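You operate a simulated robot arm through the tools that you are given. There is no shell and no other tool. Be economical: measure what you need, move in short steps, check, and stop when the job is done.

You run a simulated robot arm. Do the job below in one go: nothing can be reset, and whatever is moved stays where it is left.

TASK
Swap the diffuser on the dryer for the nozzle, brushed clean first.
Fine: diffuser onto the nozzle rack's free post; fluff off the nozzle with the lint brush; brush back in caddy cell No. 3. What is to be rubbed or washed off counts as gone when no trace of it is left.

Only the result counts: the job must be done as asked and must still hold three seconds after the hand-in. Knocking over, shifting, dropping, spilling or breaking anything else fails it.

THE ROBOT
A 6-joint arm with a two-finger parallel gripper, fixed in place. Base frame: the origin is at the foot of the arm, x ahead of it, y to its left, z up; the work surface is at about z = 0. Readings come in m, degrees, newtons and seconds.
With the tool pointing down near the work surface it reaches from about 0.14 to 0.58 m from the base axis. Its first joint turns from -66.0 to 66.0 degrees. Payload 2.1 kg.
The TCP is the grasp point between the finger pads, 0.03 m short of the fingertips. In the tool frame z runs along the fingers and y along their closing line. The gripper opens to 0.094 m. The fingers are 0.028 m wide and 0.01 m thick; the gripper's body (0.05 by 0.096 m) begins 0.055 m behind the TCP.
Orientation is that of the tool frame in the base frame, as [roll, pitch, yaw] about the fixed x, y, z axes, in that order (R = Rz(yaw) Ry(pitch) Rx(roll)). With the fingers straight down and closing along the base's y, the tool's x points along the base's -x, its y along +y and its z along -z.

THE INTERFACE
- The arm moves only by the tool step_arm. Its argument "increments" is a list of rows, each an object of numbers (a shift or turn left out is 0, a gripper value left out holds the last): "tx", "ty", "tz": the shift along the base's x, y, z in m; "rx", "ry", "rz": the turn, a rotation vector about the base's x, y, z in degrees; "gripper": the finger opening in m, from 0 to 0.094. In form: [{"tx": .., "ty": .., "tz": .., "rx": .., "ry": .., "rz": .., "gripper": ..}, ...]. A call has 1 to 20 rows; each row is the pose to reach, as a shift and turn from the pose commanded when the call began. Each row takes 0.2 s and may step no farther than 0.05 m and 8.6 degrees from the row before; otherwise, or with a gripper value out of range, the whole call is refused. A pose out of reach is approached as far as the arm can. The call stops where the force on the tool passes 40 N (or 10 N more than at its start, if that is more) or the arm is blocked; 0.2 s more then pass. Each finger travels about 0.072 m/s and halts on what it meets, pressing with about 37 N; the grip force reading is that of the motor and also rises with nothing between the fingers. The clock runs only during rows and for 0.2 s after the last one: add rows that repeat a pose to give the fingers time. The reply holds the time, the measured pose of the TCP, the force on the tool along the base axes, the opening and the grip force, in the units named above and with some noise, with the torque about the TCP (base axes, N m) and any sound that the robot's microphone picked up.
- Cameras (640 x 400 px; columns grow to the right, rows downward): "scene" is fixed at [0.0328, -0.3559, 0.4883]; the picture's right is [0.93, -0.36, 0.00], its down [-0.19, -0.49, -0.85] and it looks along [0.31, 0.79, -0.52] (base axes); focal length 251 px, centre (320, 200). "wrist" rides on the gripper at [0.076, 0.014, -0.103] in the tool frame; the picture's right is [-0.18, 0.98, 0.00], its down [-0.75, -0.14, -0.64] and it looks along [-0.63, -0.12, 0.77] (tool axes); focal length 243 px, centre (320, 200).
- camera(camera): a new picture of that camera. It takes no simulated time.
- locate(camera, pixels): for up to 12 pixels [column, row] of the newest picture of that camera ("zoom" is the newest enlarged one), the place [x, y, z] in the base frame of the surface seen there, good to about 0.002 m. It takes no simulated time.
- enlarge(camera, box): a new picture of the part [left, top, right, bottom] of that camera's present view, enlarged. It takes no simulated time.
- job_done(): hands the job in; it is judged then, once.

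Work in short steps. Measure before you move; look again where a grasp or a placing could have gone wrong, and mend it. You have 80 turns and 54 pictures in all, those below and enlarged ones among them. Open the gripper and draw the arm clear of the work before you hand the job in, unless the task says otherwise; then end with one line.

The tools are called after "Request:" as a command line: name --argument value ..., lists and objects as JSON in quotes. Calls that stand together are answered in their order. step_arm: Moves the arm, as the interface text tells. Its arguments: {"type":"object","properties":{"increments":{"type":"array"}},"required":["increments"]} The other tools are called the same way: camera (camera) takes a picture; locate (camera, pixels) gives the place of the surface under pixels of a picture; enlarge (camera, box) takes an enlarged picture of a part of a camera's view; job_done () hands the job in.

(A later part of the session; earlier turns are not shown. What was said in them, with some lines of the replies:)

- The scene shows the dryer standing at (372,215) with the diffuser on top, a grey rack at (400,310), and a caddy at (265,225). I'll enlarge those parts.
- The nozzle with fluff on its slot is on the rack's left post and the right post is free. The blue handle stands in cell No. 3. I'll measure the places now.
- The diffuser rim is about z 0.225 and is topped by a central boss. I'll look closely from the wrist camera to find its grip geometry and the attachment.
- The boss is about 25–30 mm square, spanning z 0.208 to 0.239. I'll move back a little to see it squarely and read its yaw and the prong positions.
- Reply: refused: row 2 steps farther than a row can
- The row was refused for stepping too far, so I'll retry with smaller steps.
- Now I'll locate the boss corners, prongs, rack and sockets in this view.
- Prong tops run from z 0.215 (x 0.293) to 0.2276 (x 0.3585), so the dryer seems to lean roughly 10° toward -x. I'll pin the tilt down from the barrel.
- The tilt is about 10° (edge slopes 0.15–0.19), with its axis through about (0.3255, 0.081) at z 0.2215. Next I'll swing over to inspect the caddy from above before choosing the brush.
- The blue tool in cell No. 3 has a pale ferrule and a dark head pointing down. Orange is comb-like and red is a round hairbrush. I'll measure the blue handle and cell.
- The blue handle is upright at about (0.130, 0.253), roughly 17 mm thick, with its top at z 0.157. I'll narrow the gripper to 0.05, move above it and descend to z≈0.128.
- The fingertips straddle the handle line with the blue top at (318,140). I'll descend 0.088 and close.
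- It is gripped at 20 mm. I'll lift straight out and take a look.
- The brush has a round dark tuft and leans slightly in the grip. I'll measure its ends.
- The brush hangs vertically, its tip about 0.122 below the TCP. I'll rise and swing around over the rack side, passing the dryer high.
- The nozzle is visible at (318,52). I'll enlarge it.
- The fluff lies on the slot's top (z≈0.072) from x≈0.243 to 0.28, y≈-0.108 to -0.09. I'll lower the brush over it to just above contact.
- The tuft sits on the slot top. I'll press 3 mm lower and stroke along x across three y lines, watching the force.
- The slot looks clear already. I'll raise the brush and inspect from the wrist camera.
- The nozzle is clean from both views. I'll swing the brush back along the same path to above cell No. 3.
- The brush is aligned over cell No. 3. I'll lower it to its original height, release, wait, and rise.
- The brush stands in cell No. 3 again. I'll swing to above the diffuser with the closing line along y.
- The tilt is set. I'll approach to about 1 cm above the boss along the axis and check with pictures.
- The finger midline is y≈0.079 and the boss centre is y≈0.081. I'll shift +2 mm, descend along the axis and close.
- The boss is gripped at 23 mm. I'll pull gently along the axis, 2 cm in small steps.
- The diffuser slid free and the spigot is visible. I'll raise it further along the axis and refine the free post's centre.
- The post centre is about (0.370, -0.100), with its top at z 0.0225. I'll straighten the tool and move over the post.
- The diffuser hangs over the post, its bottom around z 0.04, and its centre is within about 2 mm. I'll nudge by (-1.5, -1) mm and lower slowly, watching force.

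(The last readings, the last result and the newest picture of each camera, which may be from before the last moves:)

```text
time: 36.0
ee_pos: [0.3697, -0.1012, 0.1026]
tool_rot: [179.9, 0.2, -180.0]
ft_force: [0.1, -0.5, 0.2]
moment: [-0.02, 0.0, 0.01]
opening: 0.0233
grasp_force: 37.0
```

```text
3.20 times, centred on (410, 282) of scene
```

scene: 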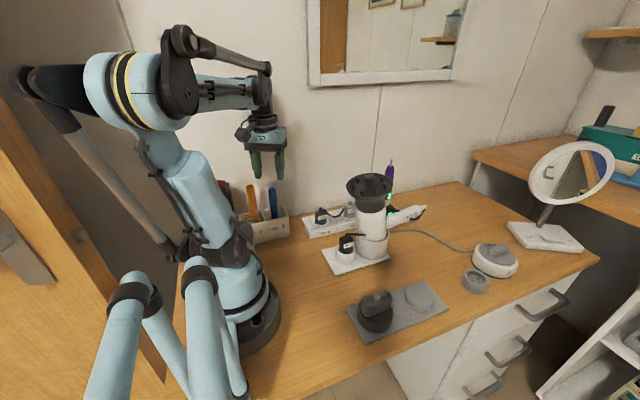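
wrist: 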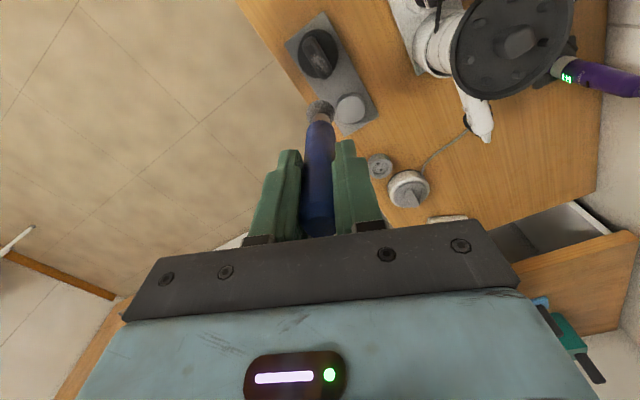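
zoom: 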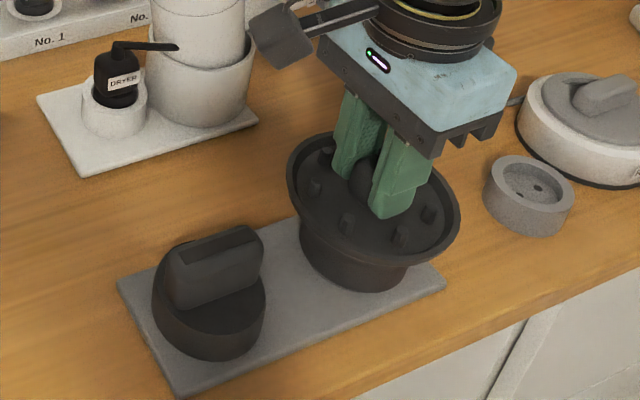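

The post is inside the skirt with no force. I'll continue downward in 2 mm steps to contact.

Request:
step_arm --increments '[{"tz": -0.003}, {"tz": -0.006}, {"tz": -0.008}, {"tz": -0.01}, {"tz": -0.01}]'

Request:
enlarge --camera "scene" --box '[360, 240, 460, 330]'

```text
time: 36.9
ee_pos: [0.3701, -0.1014, 0.0942]
tool_rot: [179.9, 0.0, -179.9]
ft_force: [-1.3, 1.1, 9.7]
moment: [-0.07, -0.2, 0.04]
opening: 0.0231
grasp_force: 37.0
stopped in row 4: the force on the tool passed its limit at 52 N (the readings are from after the stop); the commanded pose is now the measured one
```

```text
4.44 times, centred on (410, 285) of scene
```

zoom: 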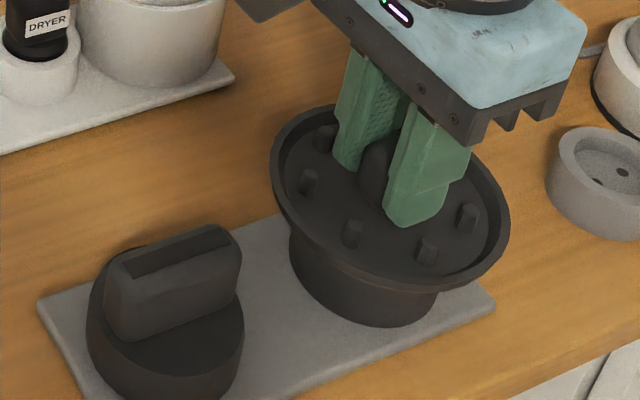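

Contact came at the predicted seated height (0.094). I'll release to 0.036 and lift away.

Request:
step_arm --increments '[{"gripper": 0.034}, {"gripper": 0.034}, {"tz": 0.02}, {"tz": 0.05}, {"tz": 0.09}, {"tz": 0.13}, {"tz": 0.17, "tx": -0.03}, {"tz": 0.21, "tx": -0.06}, {"tz": 0.25, "tx": -0.09}, {"tz": 0.29, "tx": -0.12}, {"tz": 0.29, "tx": -0.12}]'

Request:
enlarge --camera "scene" --box '[320, 170, 480, 345]'

Request:
camera --camera "wrist"

```text
time: 39.3
ee_pos: [0.2492, -0.1004, 0.3835]
tool_rot: [180.0, -0.1, -179.8]
ft_force: [-0.8, 0.3, -0.6]
moment: [-0.01, -0.02, 0.01]
opening: 0.0338
grasp_force: 0.1
```

```text
2.29 times, centred on (400, 258) of scene
```

zoom: 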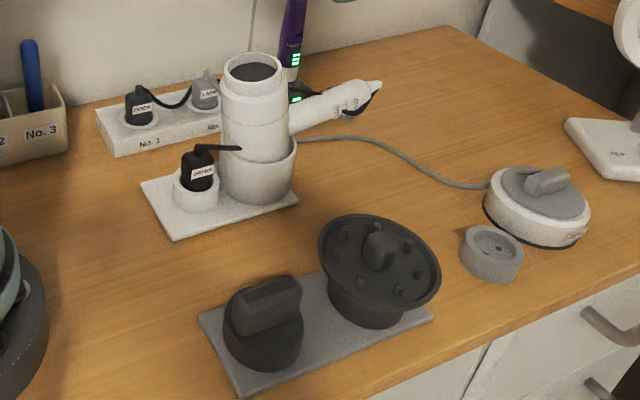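

```text
18 pictures are left
```

wrist: 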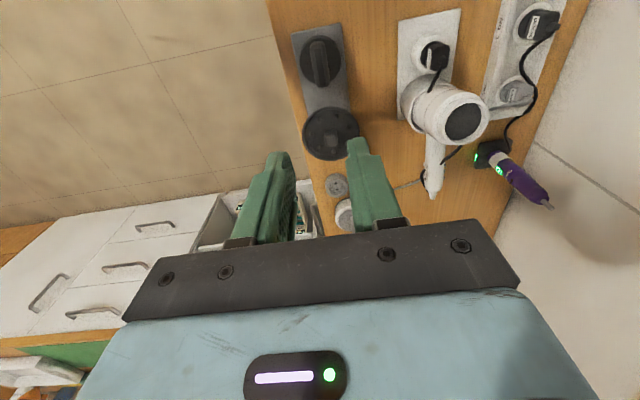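

The diffuser sits on the post. I'll check it is level and measure the dryer's spigot top and the nozzle in these newest views.

Request:
locate --camera "zoom" --pixels '[[345, 232], [335, 255], [418, 275], [401, 292], [363, 279], [382, 283], [378, 235], [320, 250], [437, 270], [395, 222]]'

Request:
locate --camera "wrist" --pixels '[[442, 120], [486, 118], [464, 95], [464, 143], [446, 120], [318, 45], [322, 60], [321, 80], [304, 60], [341, 60], [314, 62], [330, 62]]'

Request:
enlarge --camera "wrist" --box '[290, 20, 370, 95]'

Request:
enlarge --camera "scene" --box '[360, 185, 410, 235]'

```text
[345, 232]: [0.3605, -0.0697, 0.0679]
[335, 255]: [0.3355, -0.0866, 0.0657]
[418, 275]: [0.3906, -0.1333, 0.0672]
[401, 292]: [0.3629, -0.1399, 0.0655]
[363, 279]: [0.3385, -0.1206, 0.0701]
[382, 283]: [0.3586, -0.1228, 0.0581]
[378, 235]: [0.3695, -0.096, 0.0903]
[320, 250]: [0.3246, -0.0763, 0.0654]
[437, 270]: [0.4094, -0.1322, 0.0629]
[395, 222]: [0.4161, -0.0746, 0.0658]
```

```text
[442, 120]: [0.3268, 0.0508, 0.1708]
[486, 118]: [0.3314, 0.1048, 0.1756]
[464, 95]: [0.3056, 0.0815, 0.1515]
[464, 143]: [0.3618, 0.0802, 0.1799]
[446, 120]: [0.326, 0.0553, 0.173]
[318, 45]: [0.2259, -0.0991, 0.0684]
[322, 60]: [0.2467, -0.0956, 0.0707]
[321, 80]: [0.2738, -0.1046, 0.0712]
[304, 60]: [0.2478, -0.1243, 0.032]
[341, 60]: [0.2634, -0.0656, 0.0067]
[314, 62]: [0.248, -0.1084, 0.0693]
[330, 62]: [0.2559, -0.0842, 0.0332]
```

```text
5.33 times, centred on (330, 58) of wrist
```

zoom: 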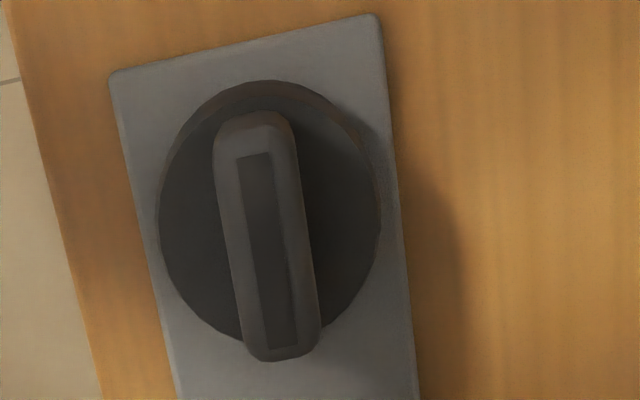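

```text
8.00 times, centred on (385, 210) of scene
```

zoom: 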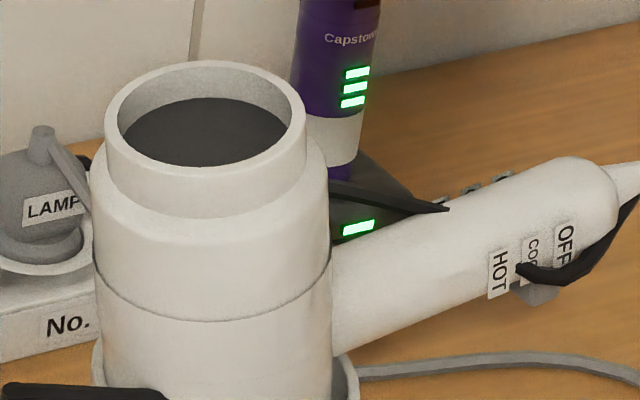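

The diffuser is level. Next is the spigot ring on the dryer: locate its rim and shoulder points.

Request:
locate --camera "zoom" --pixels '[[112, 120], [300, 115], [200, 66], [210, 172], [140, 165], [278, 160], [140, 80], [265, 78], [210, 212], [215, 250], [108, 175], [315, 160]]'

```text
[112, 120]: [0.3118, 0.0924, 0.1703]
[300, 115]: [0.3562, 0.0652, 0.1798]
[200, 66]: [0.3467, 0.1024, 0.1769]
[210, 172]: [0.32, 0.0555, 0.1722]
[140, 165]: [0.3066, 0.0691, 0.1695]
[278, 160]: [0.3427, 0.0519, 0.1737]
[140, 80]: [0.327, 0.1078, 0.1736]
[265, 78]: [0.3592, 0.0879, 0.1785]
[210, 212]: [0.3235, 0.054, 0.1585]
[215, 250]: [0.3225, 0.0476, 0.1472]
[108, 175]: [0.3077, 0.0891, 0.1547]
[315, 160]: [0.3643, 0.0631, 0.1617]
```

The spigot ring centre is about (0.334, 0.0795, 0.1745), which matches the 10° axis. I'll refine the nozzle's disc and slot body in the wrist view.

Request:
locate --camera "wrist" --pixels '[[300.5, 62.7], [340, 60], [320.3, 38.5], [307.5, 77.5], [333, 79], [318, 43.5], [322.5, 85.5], [312.5, 65.5], [327, 65.5], [306, 46], [335, 46], [320, 65]]'

```text
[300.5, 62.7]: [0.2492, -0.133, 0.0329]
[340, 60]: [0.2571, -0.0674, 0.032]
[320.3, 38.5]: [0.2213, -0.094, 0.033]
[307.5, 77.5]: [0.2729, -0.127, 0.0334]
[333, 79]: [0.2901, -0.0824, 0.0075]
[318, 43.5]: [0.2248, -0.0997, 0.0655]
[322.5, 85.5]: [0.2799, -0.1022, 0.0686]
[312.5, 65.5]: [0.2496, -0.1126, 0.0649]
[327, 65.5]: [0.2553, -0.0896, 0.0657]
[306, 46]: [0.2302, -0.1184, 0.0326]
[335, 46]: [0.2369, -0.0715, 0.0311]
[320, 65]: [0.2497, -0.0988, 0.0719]
```

The nozzle centre is (0.2535, -0.1005) and its slot body is about 23 mm wide with its top at z 0.072. I'll open to 0.05, descend to z≈0.071 and close.

Request:
step_arm --increments '[{"tx": 0.0035, "ty": 0.001, "tz": -0.04, "gripper": 0.05}, {"tx": 0.0035, "ty": 0.001, "tz": -0.085}, {"tx": 0.0035, "ty": 0.001, "tz": -0.13}, {"tx": 0.0035, "ty": 0.001, "tz": -0.175}, {"tx": 0.0035, "ty": 0.001, "tz": -0.22}, {"tx": 0.0035, "ty": 0.001, "tz": -0.26}, {"tx": 0.0035, "ty": 0.001, "tz": -0.29}, {"tx": 0.0035, "ty": 0.001, "tz": -0.313}, {"tx": 0.0035, "ty": 0.001, "tz": -0.313}, {"tx": 0.0035, "ty": 0.001, "tz": -0.313, "gripper": 0.0}, {"tx": 0.0035, "ty": 0.001, "tz": -0.313, "gripper": 0.0}, {"tx": 0.0035, "ty": 0.001, "tz": -0.313, "gripper": 0.0}]'

Request:
enlarge --camera "scene" --box '[320, 220, 460, 345]'

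```text
time: 41.9
ee_pos: [0.2517, -0.0975, 0.0715]
tool_rot: [179.9, 0.0, -180.0]
ft_force: [-0.3, -0.1, 0.0]
moment: [-0.02, 0.02, 0.0]
opening: 0.0276
grasp_force: 37.0
```

```text
3.20 times, centred on (390, 282) of scene
```

zoom: 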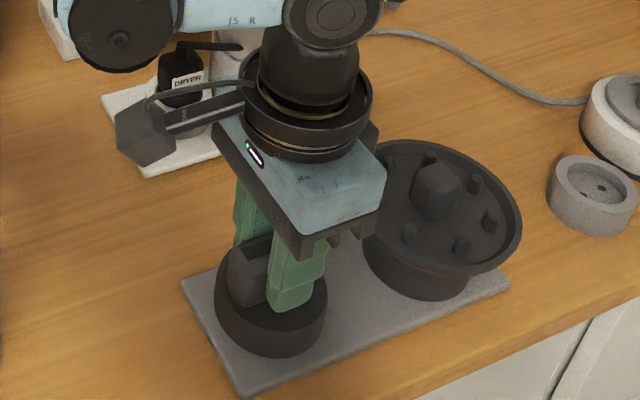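

It is gripped at 27.6 mm on the tapered body. I'll lift slowly and check that it comes off its post.

Request:
step_arm --increments '[{"tz": 0.01}, {"tz": 0.03}, {"tz": 0.07}, {"tz": 0.11}, {"tz": 0.15}, {"tz": 0.19}, {"tz": 0.23}, {"tz": 0.26}, {"tz": 0.26}]'

Request:
enlarge --camera "scene" --box '[280, 100, 460, 340]'

```text
time: 43.9
ee_pos: [0.2537, -0.099, 0.3311]
tool_rot: [179.9, 0.0, -179.9]
ft_force: [0.5, 0.2, -1.3]
moment: [-0.02, 0.0, 0.01]
opening: 0.0273
grasp_force: 37.1
```

```text
1.67 times, centred on (370, 220) of scene
```

zoom: 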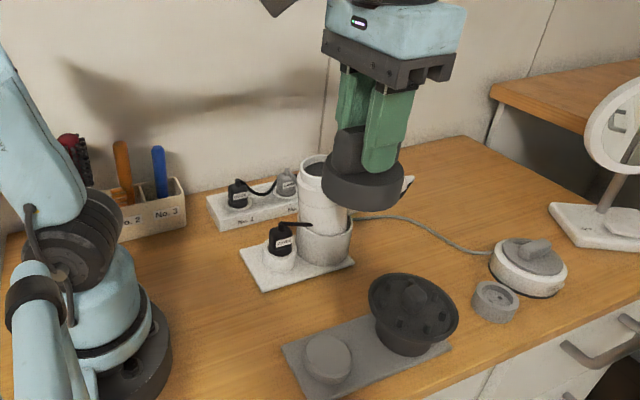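

The nozzle is held straight. I'll move over the dryer and tilt -10° to match its axis.

Request:
step_arm --increments '[{"tx": 0.013, "ty": 0.04}, {"tx": 0.027, "ty": 0.085}, {"tx": 0.04, "ty": 0.13}, {"tx": 0.05, "ty": 0.17, "ry": -3}, {"tx": 0.053, "ty": 0.18, "ry": -6}, {"tx": 0.053, "ty": 0.18, "ry": -10}, {"tx": 0.057, "ty": 0.18, "tz": -0.03, "ry": -10}, {"tx": 0.0625, "ty": 0.18, "tz": -0.06, "ry": -10}, {"tx": 0.0625, "ty": 0.18, "tz": -0.06, "ry": -10}]'

Request:
enlarge --camera "scene" --box '[325, 140, 425, 230]'

```text
time: 45.9
ee_pos: [0.3145, 0.0797, 0.2708]
tool_rot: [179.9, 10.1, -179.9]
ft_force: [0.1, -0.3, -0.4]
moment: [0.01, -0.01, 0.03]
opening: 0.0274
grasp_force: 36.5
```

```text
4.44 times, centred on (375, 185) of scene
```

zoom: 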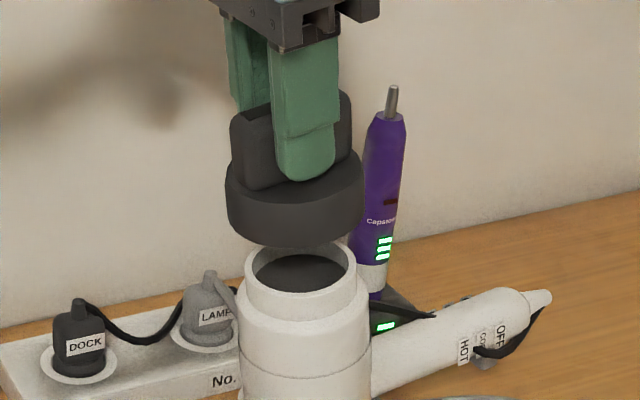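

Request:
locate --camera "zoom" --pixels '[[229, 205], [361, 198], [230, 225], [361, 215], [292, 245], [290, 215], [262, 238], [330, 238], [248, 262], [352, 258], [295, 315], [297, 300]]'

Request:
step_arm --increments '[{"tx": 0}]'

```text
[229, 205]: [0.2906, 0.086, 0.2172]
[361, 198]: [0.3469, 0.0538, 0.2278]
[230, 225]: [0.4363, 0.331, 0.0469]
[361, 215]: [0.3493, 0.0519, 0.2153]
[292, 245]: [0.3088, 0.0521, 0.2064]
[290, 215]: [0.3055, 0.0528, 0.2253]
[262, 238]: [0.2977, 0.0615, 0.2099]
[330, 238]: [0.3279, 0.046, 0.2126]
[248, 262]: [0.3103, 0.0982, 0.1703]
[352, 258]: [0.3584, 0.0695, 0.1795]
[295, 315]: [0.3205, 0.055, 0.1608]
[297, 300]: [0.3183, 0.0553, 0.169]
```

```text
time: 46.3
ee_pos: [0.314, 0.0801, 0.2713]
tool_rot: [179.9, 10.0, -179.9]
ft_force: [-0.7, -0.3, -0.6]
moment: [0.01, 0.0, 0.02]
opening: 0.0271
grasp_force: 36.8
```

The nozzle's axis is about 2.3 mm short in x of the spigot axis. I'll correct that and slide down along the axis, slowly near the seat.

Request:
step_arm --increments '[{"tx": 0.0023}, {"tx": 0.004, "tz": -0.0099}, {"tx": 0.0058, "tz": -0.0197}, {"tx": 0.0067, "tz": -0.0246}, {"tx": 0.0075, "tz": -0.0296}, {"tx": 0.0084, "tz": -0.0345}, {"tx": 0.0089, "tz": -0.0374}, {"tx": 0.0089, "tz": -0.0374}]'

Request:
enlarge --camera "scene" --box '[325, 140, 425, 230]'

```text
time: 48.1
ee_pos: [0.3248, 0.0806, 0.234]
tool_rot: [180.0, 10.2, -179.9]
ft_force: [2.2, 2.2, 28.6]
moment: [-0.02, 0.13, 0.01]
opening: 0.0276
grasp_force: 36.7
```

```text
4.44 times, centred on (375, 185) of scene
```

zoom: 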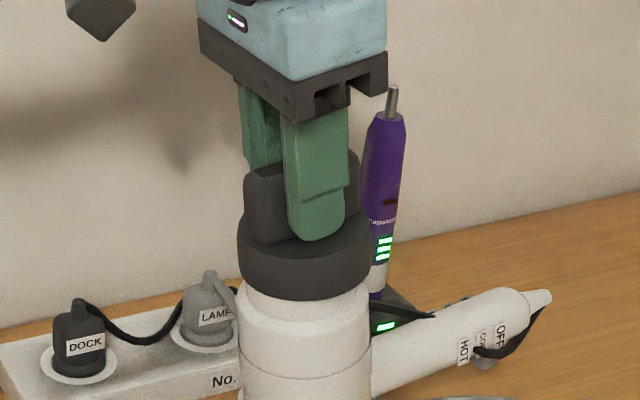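

The force is 28 N while a white spigot band still shows below the nozzle (rows 297–320), so it is catching on the rim. I'll measure the offset.

Request:
locate --camera "zoom" --pixels '[[240, 240], [369, 240], [242, 268], [370, 262], [305, 298], [270, 288], [340, 288], [247, 300], [356, 300], [300, 312], [300, 350], [305, 275]]'

Request:
step_arm --increments '[{"tx": -0.0004, "tz": 0.002}, {"tx": -0.0009, "tz": 0.005}, {"tx": -0.0009, "tz": 0.005}]'

```text
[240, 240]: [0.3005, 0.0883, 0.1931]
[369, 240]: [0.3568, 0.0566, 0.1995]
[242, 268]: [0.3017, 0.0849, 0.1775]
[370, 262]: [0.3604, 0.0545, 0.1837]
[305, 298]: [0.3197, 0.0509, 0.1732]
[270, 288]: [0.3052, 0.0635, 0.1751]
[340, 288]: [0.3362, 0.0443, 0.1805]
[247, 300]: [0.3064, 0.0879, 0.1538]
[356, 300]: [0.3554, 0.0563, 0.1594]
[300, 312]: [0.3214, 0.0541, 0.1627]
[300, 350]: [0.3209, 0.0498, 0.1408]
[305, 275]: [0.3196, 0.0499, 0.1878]
```

```text
time: 48.9
ee_pos: [0.3233, 0.079, 0.2392]
tool_rot: [179.9, 10.0, -179.8]
ft_force: [0.4, -0.4, -0.7]
moment: [-0.01, 0.01, 0.0]
opening: 0.0277
grasp_force: 36.1
```

Fitting circle points shows the nozzle sitting on the rim, offset about +2 mm in x. I'll shift back 1.8 mm and try again.

Request:
step_arm --increments '[{"tx": -0.0018}, {"tx": -0.0013, "tz": -0.003}, {"tx": -0.0009, "tz": -0.005}, {"tx": -0.0004, "tz": -0.008}, {"tx": 0.0, "tz": -0.0105}, {"tx": 0.0, "tz": -0.0105}]'

```text
time: 50.3
ee_pos: [0.322, 0.0804, 0.229]
tool_rot: [179.9, 10.1, -179.8]
ft_force: [1.0, 0.8, 0.0]
moment: [-0.01, 0.0, -0.01]
opening: 0.0275
grasp_force: 37.3
```

It is now 5 mm past the earlier contact with no force, so it is engaged. I'll continue to the shoulder.

Request:
step_arm --increments '[{"tx": 0.0005, "tz": -0.003}, {"tx": 0.001, "tz": -0.006}, {"tx": 0.0014, "tz": -0.008}, {"tx": 0.0017, "tz": -0.01}, {"tx": 0.0021, "tz": -0.012}, {"tx": 0.0024, "tz": -0.014}]'

Request:
enlarge --camera "scene" --box '[325, 140, 425, 230]'

```text
time: 51.7
ee_pos: [0.3252, 0.0812, 0.2146]
tool_rot: [179.8, 10.0, -179.9]
ft_force: [-8.6, -1.0, 27.7]
moment: [-0.03, -0.02, 0.01]
opening: 0.0274
grasp_force: 36.4
```

```text
4.44 times, centred on (375, 185) of scene
```

zoom: 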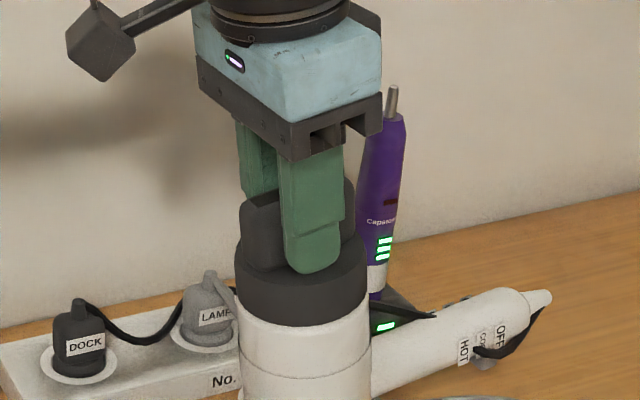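

The nozzle sits flush on the shoulder with axial reaction. I'll ease off 1 mm, open, and withdraw along the axis.

Request:
step_arm --increments '[{"tx": -0.0002, "tz": 0.001}, {"tx": -0.0002, "tz": 0.001, "gripper": 0.05}, {"tx": -0.0002, "tz": 0.001, "gripper": 0.05}, {"tx": -0.004, "tz": 0.02, "gripper": 0.05}, {"tx": -0.009, "tz": 0.05}, {"tx": -0.016, "tz": 0.09}, {"tx": -0.03, "tz": 0.13}, {"tx": -0.07, "tz": 0.15}, {"tx": -0.11, "tz": 0.16}, {"tx": -0.14, "tz": 0.16}, {"tx": -0.14, "tz": 0.16}]'

Request:
enlarge --camera "scene" --box '[330, 160, 430, 260]'

Request:
camera --camera "scene"

```text
time: 54.1
ee_pos: [0.1865, 0.0811, 0.3747]
tool_rot: [179.8, 9.9, -179.8]
ft_force: [-0.3, 0.0, -0.8]
moment: [0.0, 0.05, -0.03]
opening: 0.0502
grasp_force: 0.1
```

```text
4.00 times, centred on (380, 210) of scene
```

zoom: 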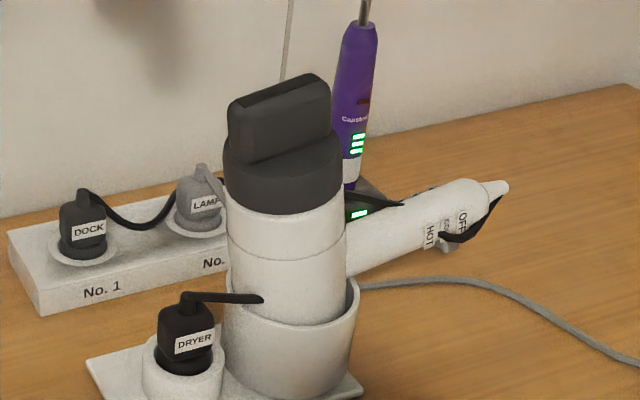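

```text
9 pictures are left
```

scene: 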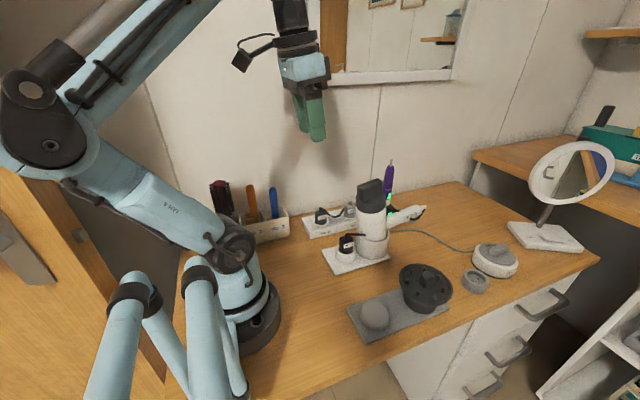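

The nozzle is seated and everything else is undisturbed. One last wrist close-up for fluff traces.

Request:
camera --camera "wrist"

Request:
enlarge --camera "wrist" --box '[260, 90, 400, 190]'

```text
8 pictures are left
```

wrist: 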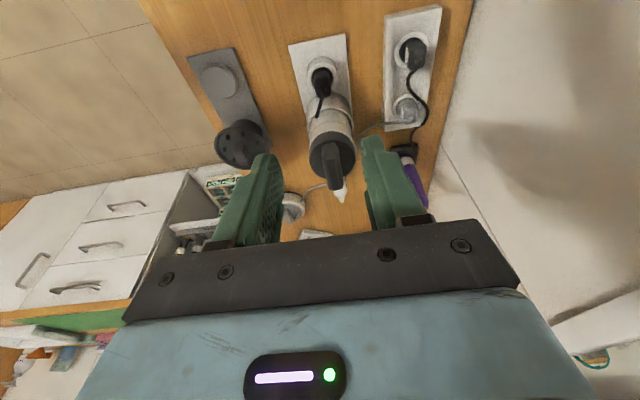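

```text
4.00 times, centred on (330, 140) of wrist
```

zoom: 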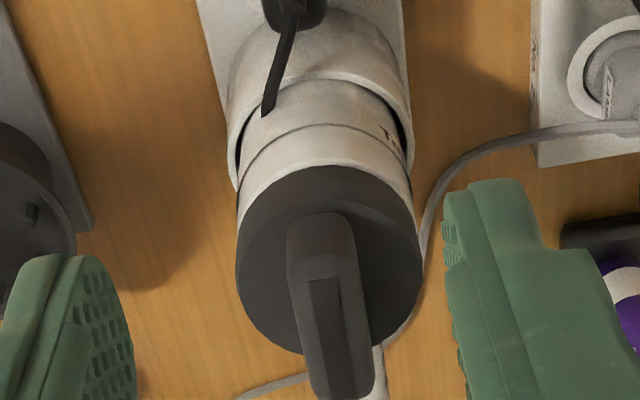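

The nozzle is clean and seated, the diffuser is on its post, the brush is in cell No. 3, and the gripper is open and clear. I'm handing in.

Request:
job_done

```text
The job is handed in.
```

The nozzle, brushed clean of fluff, is seated on the dryer; the diffuser is on the rack's free post and the lint brush is back in caddy cell No. 3.
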